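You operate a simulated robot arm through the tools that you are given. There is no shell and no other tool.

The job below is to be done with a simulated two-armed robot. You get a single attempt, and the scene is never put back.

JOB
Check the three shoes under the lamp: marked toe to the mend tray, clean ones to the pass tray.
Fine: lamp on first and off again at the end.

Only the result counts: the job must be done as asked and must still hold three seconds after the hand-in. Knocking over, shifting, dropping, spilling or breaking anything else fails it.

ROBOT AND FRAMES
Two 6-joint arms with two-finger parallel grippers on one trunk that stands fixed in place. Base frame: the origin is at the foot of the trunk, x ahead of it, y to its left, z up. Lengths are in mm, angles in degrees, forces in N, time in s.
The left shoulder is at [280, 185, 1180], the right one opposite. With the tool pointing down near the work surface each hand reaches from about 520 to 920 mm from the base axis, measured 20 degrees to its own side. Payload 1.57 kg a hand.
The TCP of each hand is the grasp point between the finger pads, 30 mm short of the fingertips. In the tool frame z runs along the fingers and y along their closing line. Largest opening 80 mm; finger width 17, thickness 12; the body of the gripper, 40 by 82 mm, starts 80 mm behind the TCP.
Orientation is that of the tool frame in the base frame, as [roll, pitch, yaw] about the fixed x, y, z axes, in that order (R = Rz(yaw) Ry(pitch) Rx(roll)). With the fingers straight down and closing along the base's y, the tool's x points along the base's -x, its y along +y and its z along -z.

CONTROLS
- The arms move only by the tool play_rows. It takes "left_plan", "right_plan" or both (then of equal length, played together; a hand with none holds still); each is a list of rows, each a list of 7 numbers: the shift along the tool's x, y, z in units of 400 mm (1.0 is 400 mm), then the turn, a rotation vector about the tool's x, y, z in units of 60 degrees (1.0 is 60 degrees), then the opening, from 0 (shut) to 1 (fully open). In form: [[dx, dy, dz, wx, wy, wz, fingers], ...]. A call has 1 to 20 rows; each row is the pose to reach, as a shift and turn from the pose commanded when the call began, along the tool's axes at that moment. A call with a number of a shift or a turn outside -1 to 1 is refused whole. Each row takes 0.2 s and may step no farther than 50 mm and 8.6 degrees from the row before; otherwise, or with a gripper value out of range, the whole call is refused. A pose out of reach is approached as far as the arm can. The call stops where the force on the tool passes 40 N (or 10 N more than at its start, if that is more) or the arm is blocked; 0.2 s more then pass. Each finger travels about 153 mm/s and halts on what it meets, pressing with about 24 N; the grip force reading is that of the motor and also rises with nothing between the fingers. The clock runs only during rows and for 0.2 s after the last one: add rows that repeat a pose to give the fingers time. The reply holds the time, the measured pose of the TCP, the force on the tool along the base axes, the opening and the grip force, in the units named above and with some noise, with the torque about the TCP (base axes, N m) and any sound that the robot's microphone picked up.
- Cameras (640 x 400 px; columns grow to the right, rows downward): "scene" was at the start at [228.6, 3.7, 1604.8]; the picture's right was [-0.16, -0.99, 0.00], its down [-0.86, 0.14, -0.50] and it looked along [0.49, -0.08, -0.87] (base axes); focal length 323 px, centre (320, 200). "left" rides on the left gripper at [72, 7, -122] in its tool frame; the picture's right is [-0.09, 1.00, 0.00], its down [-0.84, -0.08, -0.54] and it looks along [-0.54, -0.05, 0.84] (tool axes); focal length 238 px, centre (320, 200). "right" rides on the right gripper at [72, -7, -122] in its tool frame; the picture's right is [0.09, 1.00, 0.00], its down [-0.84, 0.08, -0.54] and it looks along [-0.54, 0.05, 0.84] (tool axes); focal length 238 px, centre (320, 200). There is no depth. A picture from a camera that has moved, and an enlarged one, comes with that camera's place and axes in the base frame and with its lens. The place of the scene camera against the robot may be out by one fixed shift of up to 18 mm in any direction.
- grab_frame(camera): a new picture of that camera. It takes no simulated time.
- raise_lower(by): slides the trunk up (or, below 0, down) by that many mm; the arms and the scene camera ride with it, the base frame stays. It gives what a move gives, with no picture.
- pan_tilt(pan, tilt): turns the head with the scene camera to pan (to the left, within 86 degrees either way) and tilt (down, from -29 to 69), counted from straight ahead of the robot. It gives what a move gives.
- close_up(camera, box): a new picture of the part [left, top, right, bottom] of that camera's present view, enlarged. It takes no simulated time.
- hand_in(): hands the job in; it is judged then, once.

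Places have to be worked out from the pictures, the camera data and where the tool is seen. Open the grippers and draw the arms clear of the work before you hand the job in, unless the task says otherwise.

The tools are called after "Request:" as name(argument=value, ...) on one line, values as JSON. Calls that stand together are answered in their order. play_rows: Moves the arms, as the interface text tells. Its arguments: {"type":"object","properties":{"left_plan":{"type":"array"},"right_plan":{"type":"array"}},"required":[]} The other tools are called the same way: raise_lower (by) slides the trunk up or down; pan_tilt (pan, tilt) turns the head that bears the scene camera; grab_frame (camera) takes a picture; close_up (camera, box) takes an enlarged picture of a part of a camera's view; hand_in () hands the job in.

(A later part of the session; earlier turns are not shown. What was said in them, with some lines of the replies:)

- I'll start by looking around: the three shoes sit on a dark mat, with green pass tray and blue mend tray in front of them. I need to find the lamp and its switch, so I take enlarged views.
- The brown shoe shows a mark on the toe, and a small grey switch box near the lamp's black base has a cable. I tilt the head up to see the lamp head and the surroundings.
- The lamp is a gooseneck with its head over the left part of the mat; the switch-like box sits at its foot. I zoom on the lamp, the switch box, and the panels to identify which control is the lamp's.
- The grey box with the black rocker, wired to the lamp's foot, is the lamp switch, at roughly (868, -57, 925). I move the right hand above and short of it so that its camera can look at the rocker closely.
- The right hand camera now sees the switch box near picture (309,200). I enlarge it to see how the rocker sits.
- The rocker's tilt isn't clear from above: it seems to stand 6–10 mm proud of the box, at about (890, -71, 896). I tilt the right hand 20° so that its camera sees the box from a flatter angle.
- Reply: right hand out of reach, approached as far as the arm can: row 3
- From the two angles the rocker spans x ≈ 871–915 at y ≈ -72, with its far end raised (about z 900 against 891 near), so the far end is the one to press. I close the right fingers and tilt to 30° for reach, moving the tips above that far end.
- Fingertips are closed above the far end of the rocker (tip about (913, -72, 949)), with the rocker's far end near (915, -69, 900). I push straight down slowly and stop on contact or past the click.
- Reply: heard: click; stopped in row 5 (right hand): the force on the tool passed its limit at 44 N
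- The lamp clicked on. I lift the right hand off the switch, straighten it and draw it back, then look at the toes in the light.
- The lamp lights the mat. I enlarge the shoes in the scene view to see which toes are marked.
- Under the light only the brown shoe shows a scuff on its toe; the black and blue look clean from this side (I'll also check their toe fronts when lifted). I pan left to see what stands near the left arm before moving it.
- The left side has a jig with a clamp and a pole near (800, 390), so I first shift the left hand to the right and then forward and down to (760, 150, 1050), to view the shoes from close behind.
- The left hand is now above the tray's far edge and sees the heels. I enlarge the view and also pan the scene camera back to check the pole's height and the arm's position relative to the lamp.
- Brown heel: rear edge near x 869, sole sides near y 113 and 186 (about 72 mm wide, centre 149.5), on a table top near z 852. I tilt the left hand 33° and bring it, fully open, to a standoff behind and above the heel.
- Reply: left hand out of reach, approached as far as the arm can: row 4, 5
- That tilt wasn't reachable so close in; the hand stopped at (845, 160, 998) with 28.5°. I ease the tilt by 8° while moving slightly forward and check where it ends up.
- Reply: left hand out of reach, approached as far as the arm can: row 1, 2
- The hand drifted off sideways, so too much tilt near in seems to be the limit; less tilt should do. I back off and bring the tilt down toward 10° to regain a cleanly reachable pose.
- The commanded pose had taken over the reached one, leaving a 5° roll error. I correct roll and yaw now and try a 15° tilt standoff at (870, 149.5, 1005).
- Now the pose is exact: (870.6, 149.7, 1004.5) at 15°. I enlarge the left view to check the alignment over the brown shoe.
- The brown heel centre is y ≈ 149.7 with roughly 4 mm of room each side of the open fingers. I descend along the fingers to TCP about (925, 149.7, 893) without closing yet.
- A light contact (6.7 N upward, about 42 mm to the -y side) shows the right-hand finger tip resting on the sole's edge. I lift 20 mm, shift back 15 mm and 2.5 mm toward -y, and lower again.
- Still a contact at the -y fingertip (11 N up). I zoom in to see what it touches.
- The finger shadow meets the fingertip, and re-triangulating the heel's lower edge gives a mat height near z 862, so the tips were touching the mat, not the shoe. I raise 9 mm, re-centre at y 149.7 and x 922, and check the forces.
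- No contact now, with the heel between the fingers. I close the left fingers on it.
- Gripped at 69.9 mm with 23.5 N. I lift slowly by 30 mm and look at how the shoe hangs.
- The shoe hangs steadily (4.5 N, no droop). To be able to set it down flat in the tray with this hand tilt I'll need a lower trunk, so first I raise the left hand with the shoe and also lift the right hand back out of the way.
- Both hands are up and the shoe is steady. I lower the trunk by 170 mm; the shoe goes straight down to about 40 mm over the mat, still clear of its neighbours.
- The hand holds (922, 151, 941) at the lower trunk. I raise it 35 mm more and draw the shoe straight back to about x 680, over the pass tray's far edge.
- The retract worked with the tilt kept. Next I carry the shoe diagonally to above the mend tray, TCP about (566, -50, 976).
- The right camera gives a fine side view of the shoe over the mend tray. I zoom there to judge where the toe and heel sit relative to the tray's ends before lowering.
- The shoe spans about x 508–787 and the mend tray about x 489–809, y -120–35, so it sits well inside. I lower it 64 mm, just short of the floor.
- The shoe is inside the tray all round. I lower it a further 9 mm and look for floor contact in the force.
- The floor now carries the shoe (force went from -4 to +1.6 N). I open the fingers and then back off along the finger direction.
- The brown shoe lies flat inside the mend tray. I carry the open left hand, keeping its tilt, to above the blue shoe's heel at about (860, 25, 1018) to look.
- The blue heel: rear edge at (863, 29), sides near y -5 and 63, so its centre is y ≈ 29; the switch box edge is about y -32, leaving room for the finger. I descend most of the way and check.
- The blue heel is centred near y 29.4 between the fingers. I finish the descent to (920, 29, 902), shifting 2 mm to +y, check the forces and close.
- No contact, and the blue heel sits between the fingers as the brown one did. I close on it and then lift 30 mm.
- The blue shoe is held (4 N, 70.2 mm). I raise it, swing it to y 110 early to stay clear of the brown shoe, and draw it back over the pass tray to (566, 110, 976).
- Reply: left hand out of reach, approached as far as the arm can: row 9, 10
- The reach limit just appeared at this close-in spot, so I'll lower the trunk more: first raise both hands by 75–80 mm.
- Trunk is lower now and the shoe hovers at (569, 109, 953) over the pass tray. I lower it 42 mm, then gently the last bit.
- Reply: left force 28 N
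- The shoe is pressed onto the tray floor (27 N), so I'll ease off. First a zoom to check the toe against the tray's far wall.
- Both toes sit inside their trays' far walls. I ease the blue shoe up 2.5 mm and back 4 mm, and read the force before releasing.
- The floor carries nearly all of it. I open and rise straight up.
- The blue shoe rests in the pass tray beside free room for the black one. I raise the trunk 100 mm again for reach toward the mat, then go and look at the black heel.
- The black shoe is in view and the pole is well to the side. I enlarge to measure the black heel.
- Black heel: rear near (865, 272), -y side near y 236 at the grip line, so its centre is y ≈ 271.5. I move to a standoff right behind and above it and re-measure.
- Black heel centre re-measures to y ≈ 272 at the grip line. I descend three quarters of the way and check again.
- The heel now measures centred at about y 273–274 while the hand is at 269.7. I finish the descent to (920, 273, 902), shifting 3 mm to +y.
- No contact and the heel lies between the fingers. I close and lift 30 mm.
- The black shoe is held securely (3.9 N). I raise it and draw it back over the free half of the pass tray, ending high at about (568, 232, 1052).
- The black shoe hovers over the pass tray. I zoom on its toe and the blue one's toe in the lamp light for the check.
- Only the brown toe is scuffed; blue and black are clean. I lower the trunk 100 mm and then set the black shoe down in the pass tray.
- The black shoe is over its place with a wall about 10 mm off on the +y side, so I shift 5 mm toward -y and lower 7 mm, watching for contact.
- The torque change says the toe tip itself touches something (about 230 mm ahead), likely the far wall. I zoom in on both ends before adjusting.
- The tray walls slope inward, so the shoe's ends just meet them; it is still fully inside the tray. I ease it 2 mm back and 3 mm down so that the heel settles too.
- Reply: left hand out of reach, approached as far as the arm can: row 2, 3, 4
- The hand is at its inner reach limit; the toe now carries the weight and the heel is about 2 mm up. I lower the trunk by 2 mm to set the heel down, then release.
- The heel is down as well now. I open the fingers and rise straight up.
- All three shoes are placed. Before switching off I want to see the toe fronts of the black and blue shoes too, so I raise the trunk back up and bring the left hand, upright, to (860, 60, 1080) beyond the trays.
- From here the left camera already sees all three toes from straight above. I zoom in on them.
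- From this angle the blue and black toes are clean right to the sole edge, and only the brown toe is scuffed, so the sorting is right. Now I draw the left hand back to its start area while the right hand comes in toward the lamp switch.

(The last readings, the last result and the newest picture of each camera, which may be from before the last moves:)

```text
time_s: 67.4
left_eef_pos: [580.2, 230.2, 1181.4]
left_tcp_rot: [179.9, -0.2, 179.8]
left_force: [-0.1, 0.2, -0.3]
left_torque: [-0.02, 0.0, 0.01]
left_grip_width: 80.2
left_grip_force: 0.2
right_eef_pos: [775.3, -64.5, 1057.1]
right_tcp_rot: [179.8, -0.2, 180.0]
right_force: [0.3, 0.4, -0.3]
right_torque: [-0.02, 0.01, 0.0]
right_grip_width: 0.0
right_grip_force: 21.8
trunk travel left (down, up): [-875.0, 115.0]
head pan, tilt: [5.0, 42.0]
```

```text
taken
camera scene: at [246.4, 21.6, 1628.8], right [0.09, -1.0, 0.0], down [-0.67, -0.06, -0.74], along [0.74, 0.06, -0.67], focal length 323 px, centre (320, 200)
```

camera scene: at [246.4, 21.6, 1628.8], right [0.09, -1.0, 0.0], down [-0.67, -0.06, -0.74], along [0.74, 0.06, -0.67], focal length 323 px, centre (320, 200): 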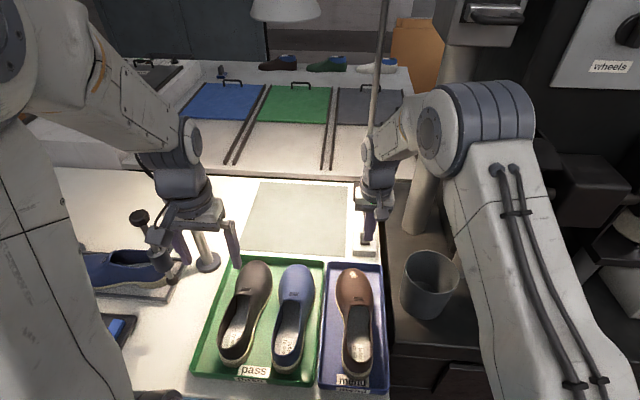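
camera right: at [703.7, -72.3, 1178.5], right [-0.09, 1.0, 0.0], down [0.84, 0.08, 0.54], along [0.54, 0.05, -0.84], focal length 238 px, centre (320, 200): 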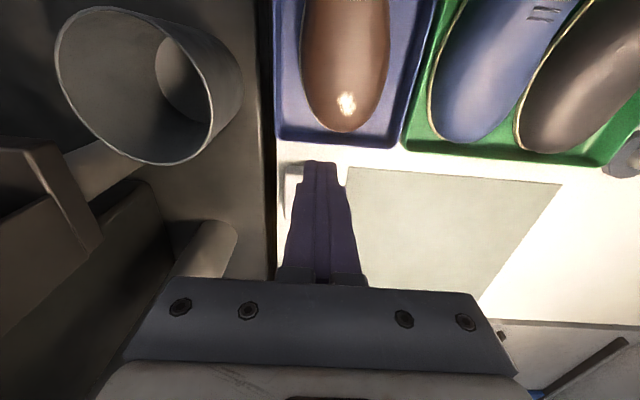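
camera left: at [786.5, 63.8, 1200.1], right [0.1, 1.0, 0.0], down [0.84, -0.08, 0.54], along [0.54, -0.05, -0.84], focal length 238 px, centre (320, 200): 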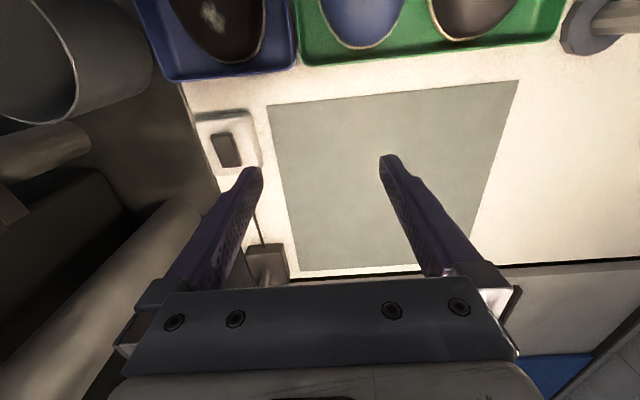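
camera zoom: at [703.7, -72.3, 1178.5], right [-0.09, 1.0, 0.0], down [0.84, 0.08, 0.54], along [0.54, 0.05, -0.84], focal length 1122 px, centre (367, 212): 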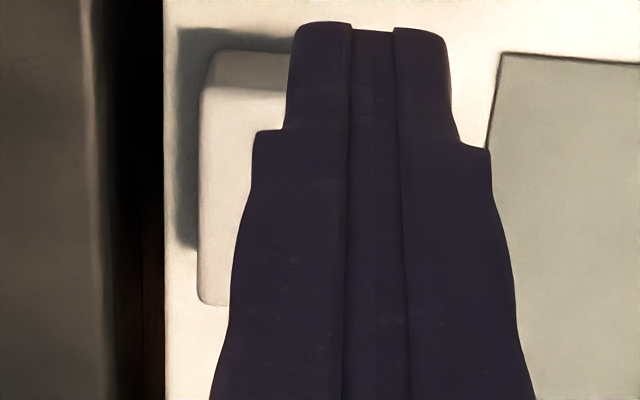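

The right hand is above the switch area. I tilt it 20° and bring the closed fingertips above the near end of the rocker, TCP about (875, -70, 965).

Request:
play_rows(right_plan=[[-0.0621, -0.0037, 0.0575, 0, -0.083, 0, 0], [-0.1243, -0.0075, 0.115, 0, -0.1667, 0, 0], [-0.1864, -0.0112, 0.1725, 0, -0.25, 0, 0], [-0.2485, -0.015, 0.23, 0, -0.333, 0, 0], [-0.2485, -0.015, 0.23, 0, -0.333, 0, 0]])

Request:
grab_frame(camera="right")

Request:
close_up(camera="scene", box=[320, 180, 420, 280])

```text
time_s: 68.6
left_eef_pos: [581.1, 230.7, 1181.3]
left_tcp_rot: [179.9, -0.1, 179.8]
left_force: [0.0, -0.4, -0.4]
left_torque: [0.01, 0.0, 0.01]
left_grip_width: 80.0
left_grip_force: 0.2
right_eef_pos: [872.9, -68.9, 963.5]
right_tcp_rot: [179.8, 19.8, 180.0]
right_force: [0.4, 0.1, 0.0]
right_torque: [0.0, -0.01, -0.01]
right_grip_width: 0.1
right_grip_force: 21.0
trunk travel left (down, up): [-875.0, 115.0]
head pan, tilt: [5.0, 42.0]
```

```text
taken
camera right: at [763.7, -77.1, 1052.3], right [-0.09, 1.0, -0.03], down [0.6, 0.07, 0.79], along [0.79, 0.05, -0.61], focal length 238 px, centre (320, 200)
```

right: 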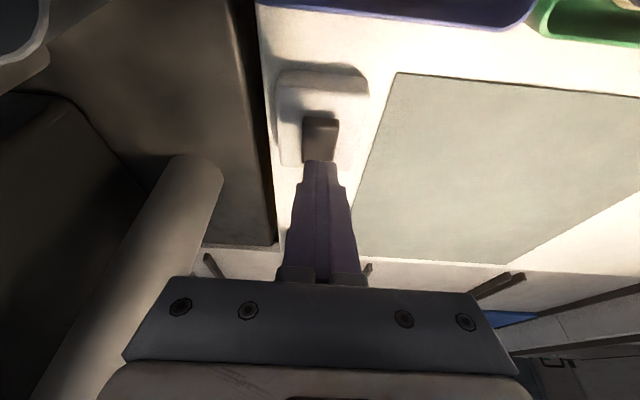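

```text
4.00 times, centred on (370, 230) of scene
camera zoom: at [246.6, 21.4, 1628.8], right [0.09, -1.0, 0.0], down [-0.67, -0.06, -0.74], along [0.74, 0.06, -0.67], focal length 1292 px, centre (120, 80)
```

zoom: 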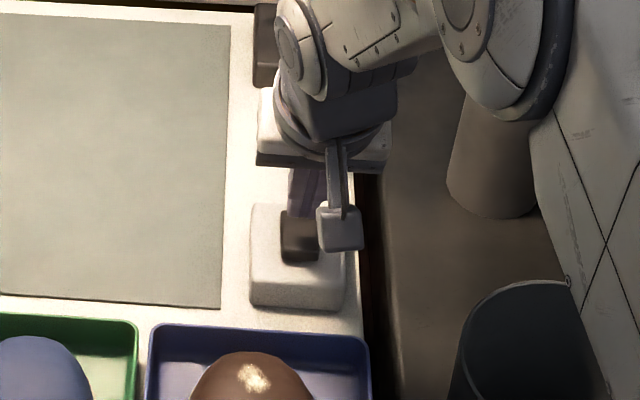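

I zoom the right view to see where the near end of the rocker lies relative to the fingertips.

Request:
close_up(camera="right", box=[260, 50, 390, 200])

```text
2.67 times, centred on (325, 125) of right
camera zoom: at [763.7, -77.1, 1052.3], right [-0.09, 1.0, -0.03], down [0.6, 0.07, 0.79], along [0.79, 0.05, -0.61], focal length 636 px, centre (307, 400)
```

zoom: 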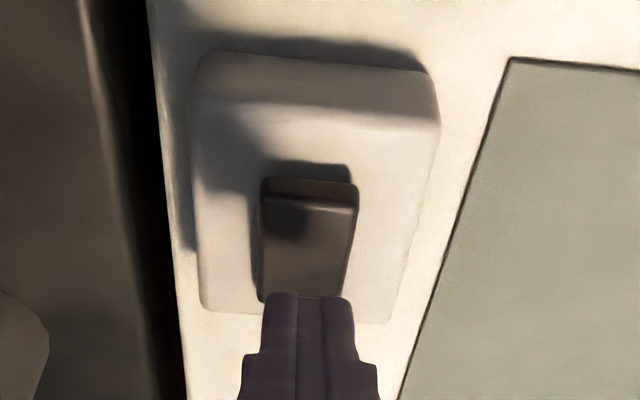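

The near end of the rocker is now the raised one (top about z 902 at x 871–875, y -72), right under the fingertips' lower corner. I press straight down in small steps until it clicks.

Request:
play_rows(right_plan=[[0.0081, -0.005, 0.037, 0, 0, 0, 0], [0.0175, -0.005, 0.0628, 0, 0, 0, 0], [0.0218, -0.005, 0.0746, 0, 0, 0, 0], [0.0252, -0.005, 0.084, 0, 0, 0, 0], [0.0286, -0.005, 0.0934, 0, 0, 0, 0], [0.0321, -0.005, 0.1028, 0, 0, 0, 0]])

Request:
grab_frame(camera="scene")

Request:
grab_frame(camera="right")

```text
time_s: 69.7
left_eef_pos: [580.7, 229.3, 1181.7]
left_tcp_rot: [179.9, -0.1, 179.9]
left_force: [0.3, 0.5, 0.3]
left_torque: [0.03, 0.02, 0.03]
left_grip_width: 79.8
left_grip_force: 0.0
right_eef_pos: [876.4, -71.6, 933.8]
right_tcp_rot: [179.6, 20.3, 179.9]
right_force: [-9.3, 0.6, 17.8]
right_torque: [-0.01, 0.23, 0.07]
right_grip_width: 0.1
right_grip_force: 21.4
trunk travel left (down, up): [-875.0, 115.0]
head pan, tilt: [5.0, 42.0]
heard: click
stopped in row 5 (right hand): the force on the tool passed its limit at 44 N (the readings are from after the stop); the commanded pose is now the measured one
```

```text
taken
camera scene: at [244.6, 21.5, 1629.2], right [0.09, -1.0, 0.0], down [-0.67, -0.06, -0.74], along [0.74, 0.06, -0.67], focal length 323 px, centre (320, 200)
```

scene: 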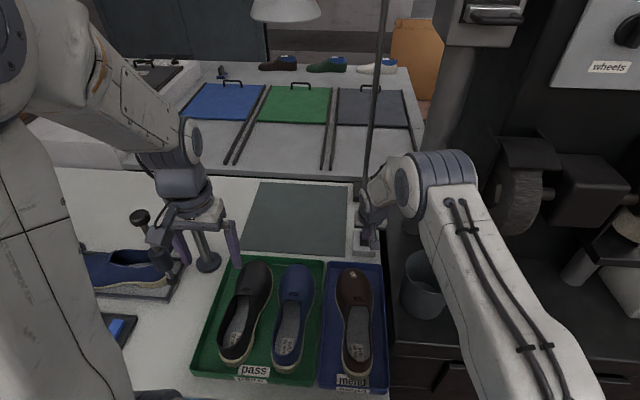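

```text
taken
camera right: at [767.2, -79.3, 1022.2], right [-0.09, 1.0, -0.03], down [0.6, 0.07, 0.8], along [0.8, 0.05, -0.6], focal length 238 px, centre (320, 200)
```

right: 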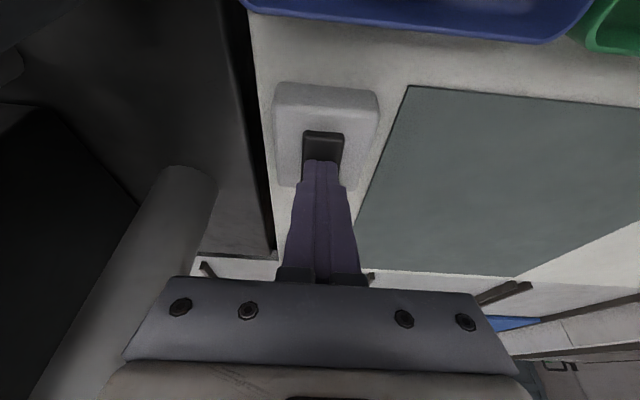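

The click came and the lamp is off. I lift the right hand straight off the switch, straighten it and draw it back, opening the gripper at the end.

Request:
play_rows(right_plan=[[-0.026, 0, -0.0703, 0, 0, 0, 0], [-0.052, 0, -0.1407, 0, 0, 0, 0], [-0.0095, -0.025, -0.2418, 0, 0.05, 0, 0], [0.0527, -0.075, -0.3261, 0, 0.15, 0, 0], [0.1288, -0.1375, -0.3942, 0, 0.25, 0, 0], [0.205, -0.2, -0.4623, 0, 0.338, 0, 0], [0.281, -0.2625, -0.5305, 0, 0.338, 0, 0], [0.357, -0.325, -0.5986, 0, 0.338, 0, 0.3], [0.4331, -0.3875, -0.6668, 0, 0.338, 0, 0.7], [0.5092, -0.45, -0.735, 0, 0.338, 0, 1], [0.5092, -0.45, -0.735, 0, 0.338, 0, 1], [0.5092, -0.45, -0.735, 0, 0.338, 0, 1]])

Request:
grab_frame(camera="scene")

Request:
grab_frame(camera="right")

Request:
grab_frame(camera="left")

```text
time_s: 72.3
left_eef_pos: [581.4, 229.8, 1180.8]
left_tcp_rot: [180.0, 0.0, 179.7]
left_force: [0.3, -0.8, 0.1]
left_torque: [-0.02, 0.02, 0.0]
left_grip_width: 79.7
left_grip_force: 0.0
right_eef_pos: [587.2, -249.9, 1136.1]
right_tcp_rot: [179.7, -0.3, 180.0]
right_force: [0.0, -0.5, 0.3]
right_torque: [0.01, -0.01, 0.01]
right_grip_width: 80.1
right_grip_force: 0.1
trunk travel left (down, up): [-875.0, 115.0]
head pan, tilt: [5.0, 42.0]
```

```text
taken
camera scene: at [246.5, 21.4, 1628.8], right [0.09, -1.0, 0.0], down [-0.67, -0.06, -0.74], along [0.74, 0.06, -0.67], focal length 323 px, centre (320, 200)
```

scene: 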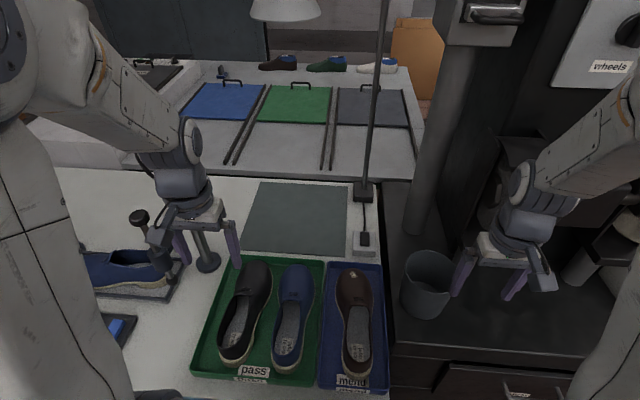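

```text
taken
camera right: at [515.0, -259.6, 1257.1], right [-0.09, 1.0, 0.0], down [0.84, 0.08, 0.54], along [0.54, 0.05, -0.84], focal length 238 px, centre (320, 200)
```

right: 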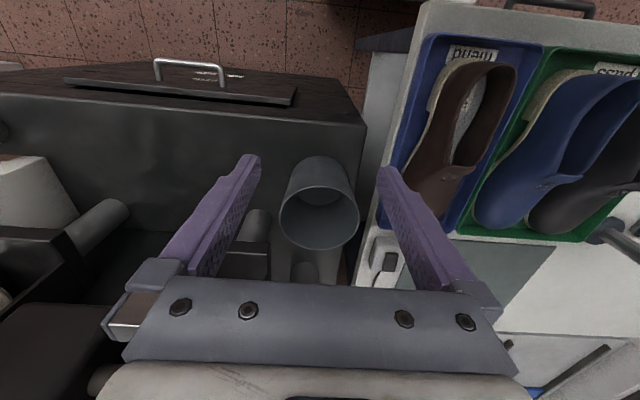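

```text
taken
camera left: at [509.8, 236.5, 1302.1], right [0.1, 1.0, 0.0], down [0.84, -0.08, 0.54], along [0.54, -0.05, -0.84], focal length 238 px, centre (320, 200)
```

left: 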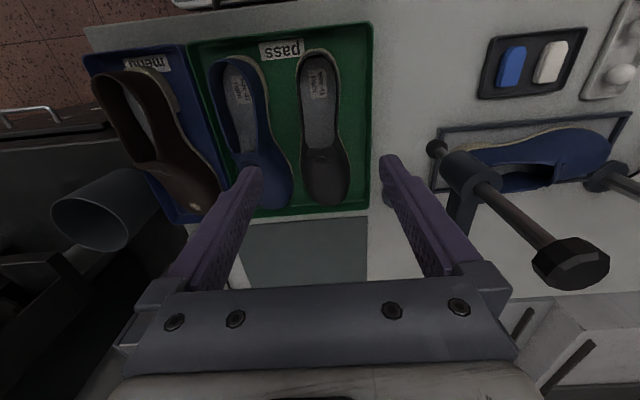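

The lamp is off, the brown shoe lies in the mend tray, black and blue in the pass tray, everything else looks undisturbed, and both open hands are clear. I hand the job in.

Request:
hand_in()

```text
The job is handed in.
```

The job is handed in. The brown shoe, whose toe is scuffed, is in the mend tray. The black and blue shoes are in the pass tray.

- **Lamp:** I switched it on before checking or moving any shoe, and off again after the last one was placed.
- **Check:** I looked at all three toes under the light, from the robot's side and from straight above. Only the brown one is marked.
- **Fit:** The shoes only just fit lengthwise. The trays' sloped end walls leave very little room, and the black shoe's toe touched the far wall as it went in. All three sit inside their trays.
- **Surroundings:** While lining up on the brown shoe, a fingertip briefly touched the mat. In the last pictures nothing else had moved, and both hands were open and clear.
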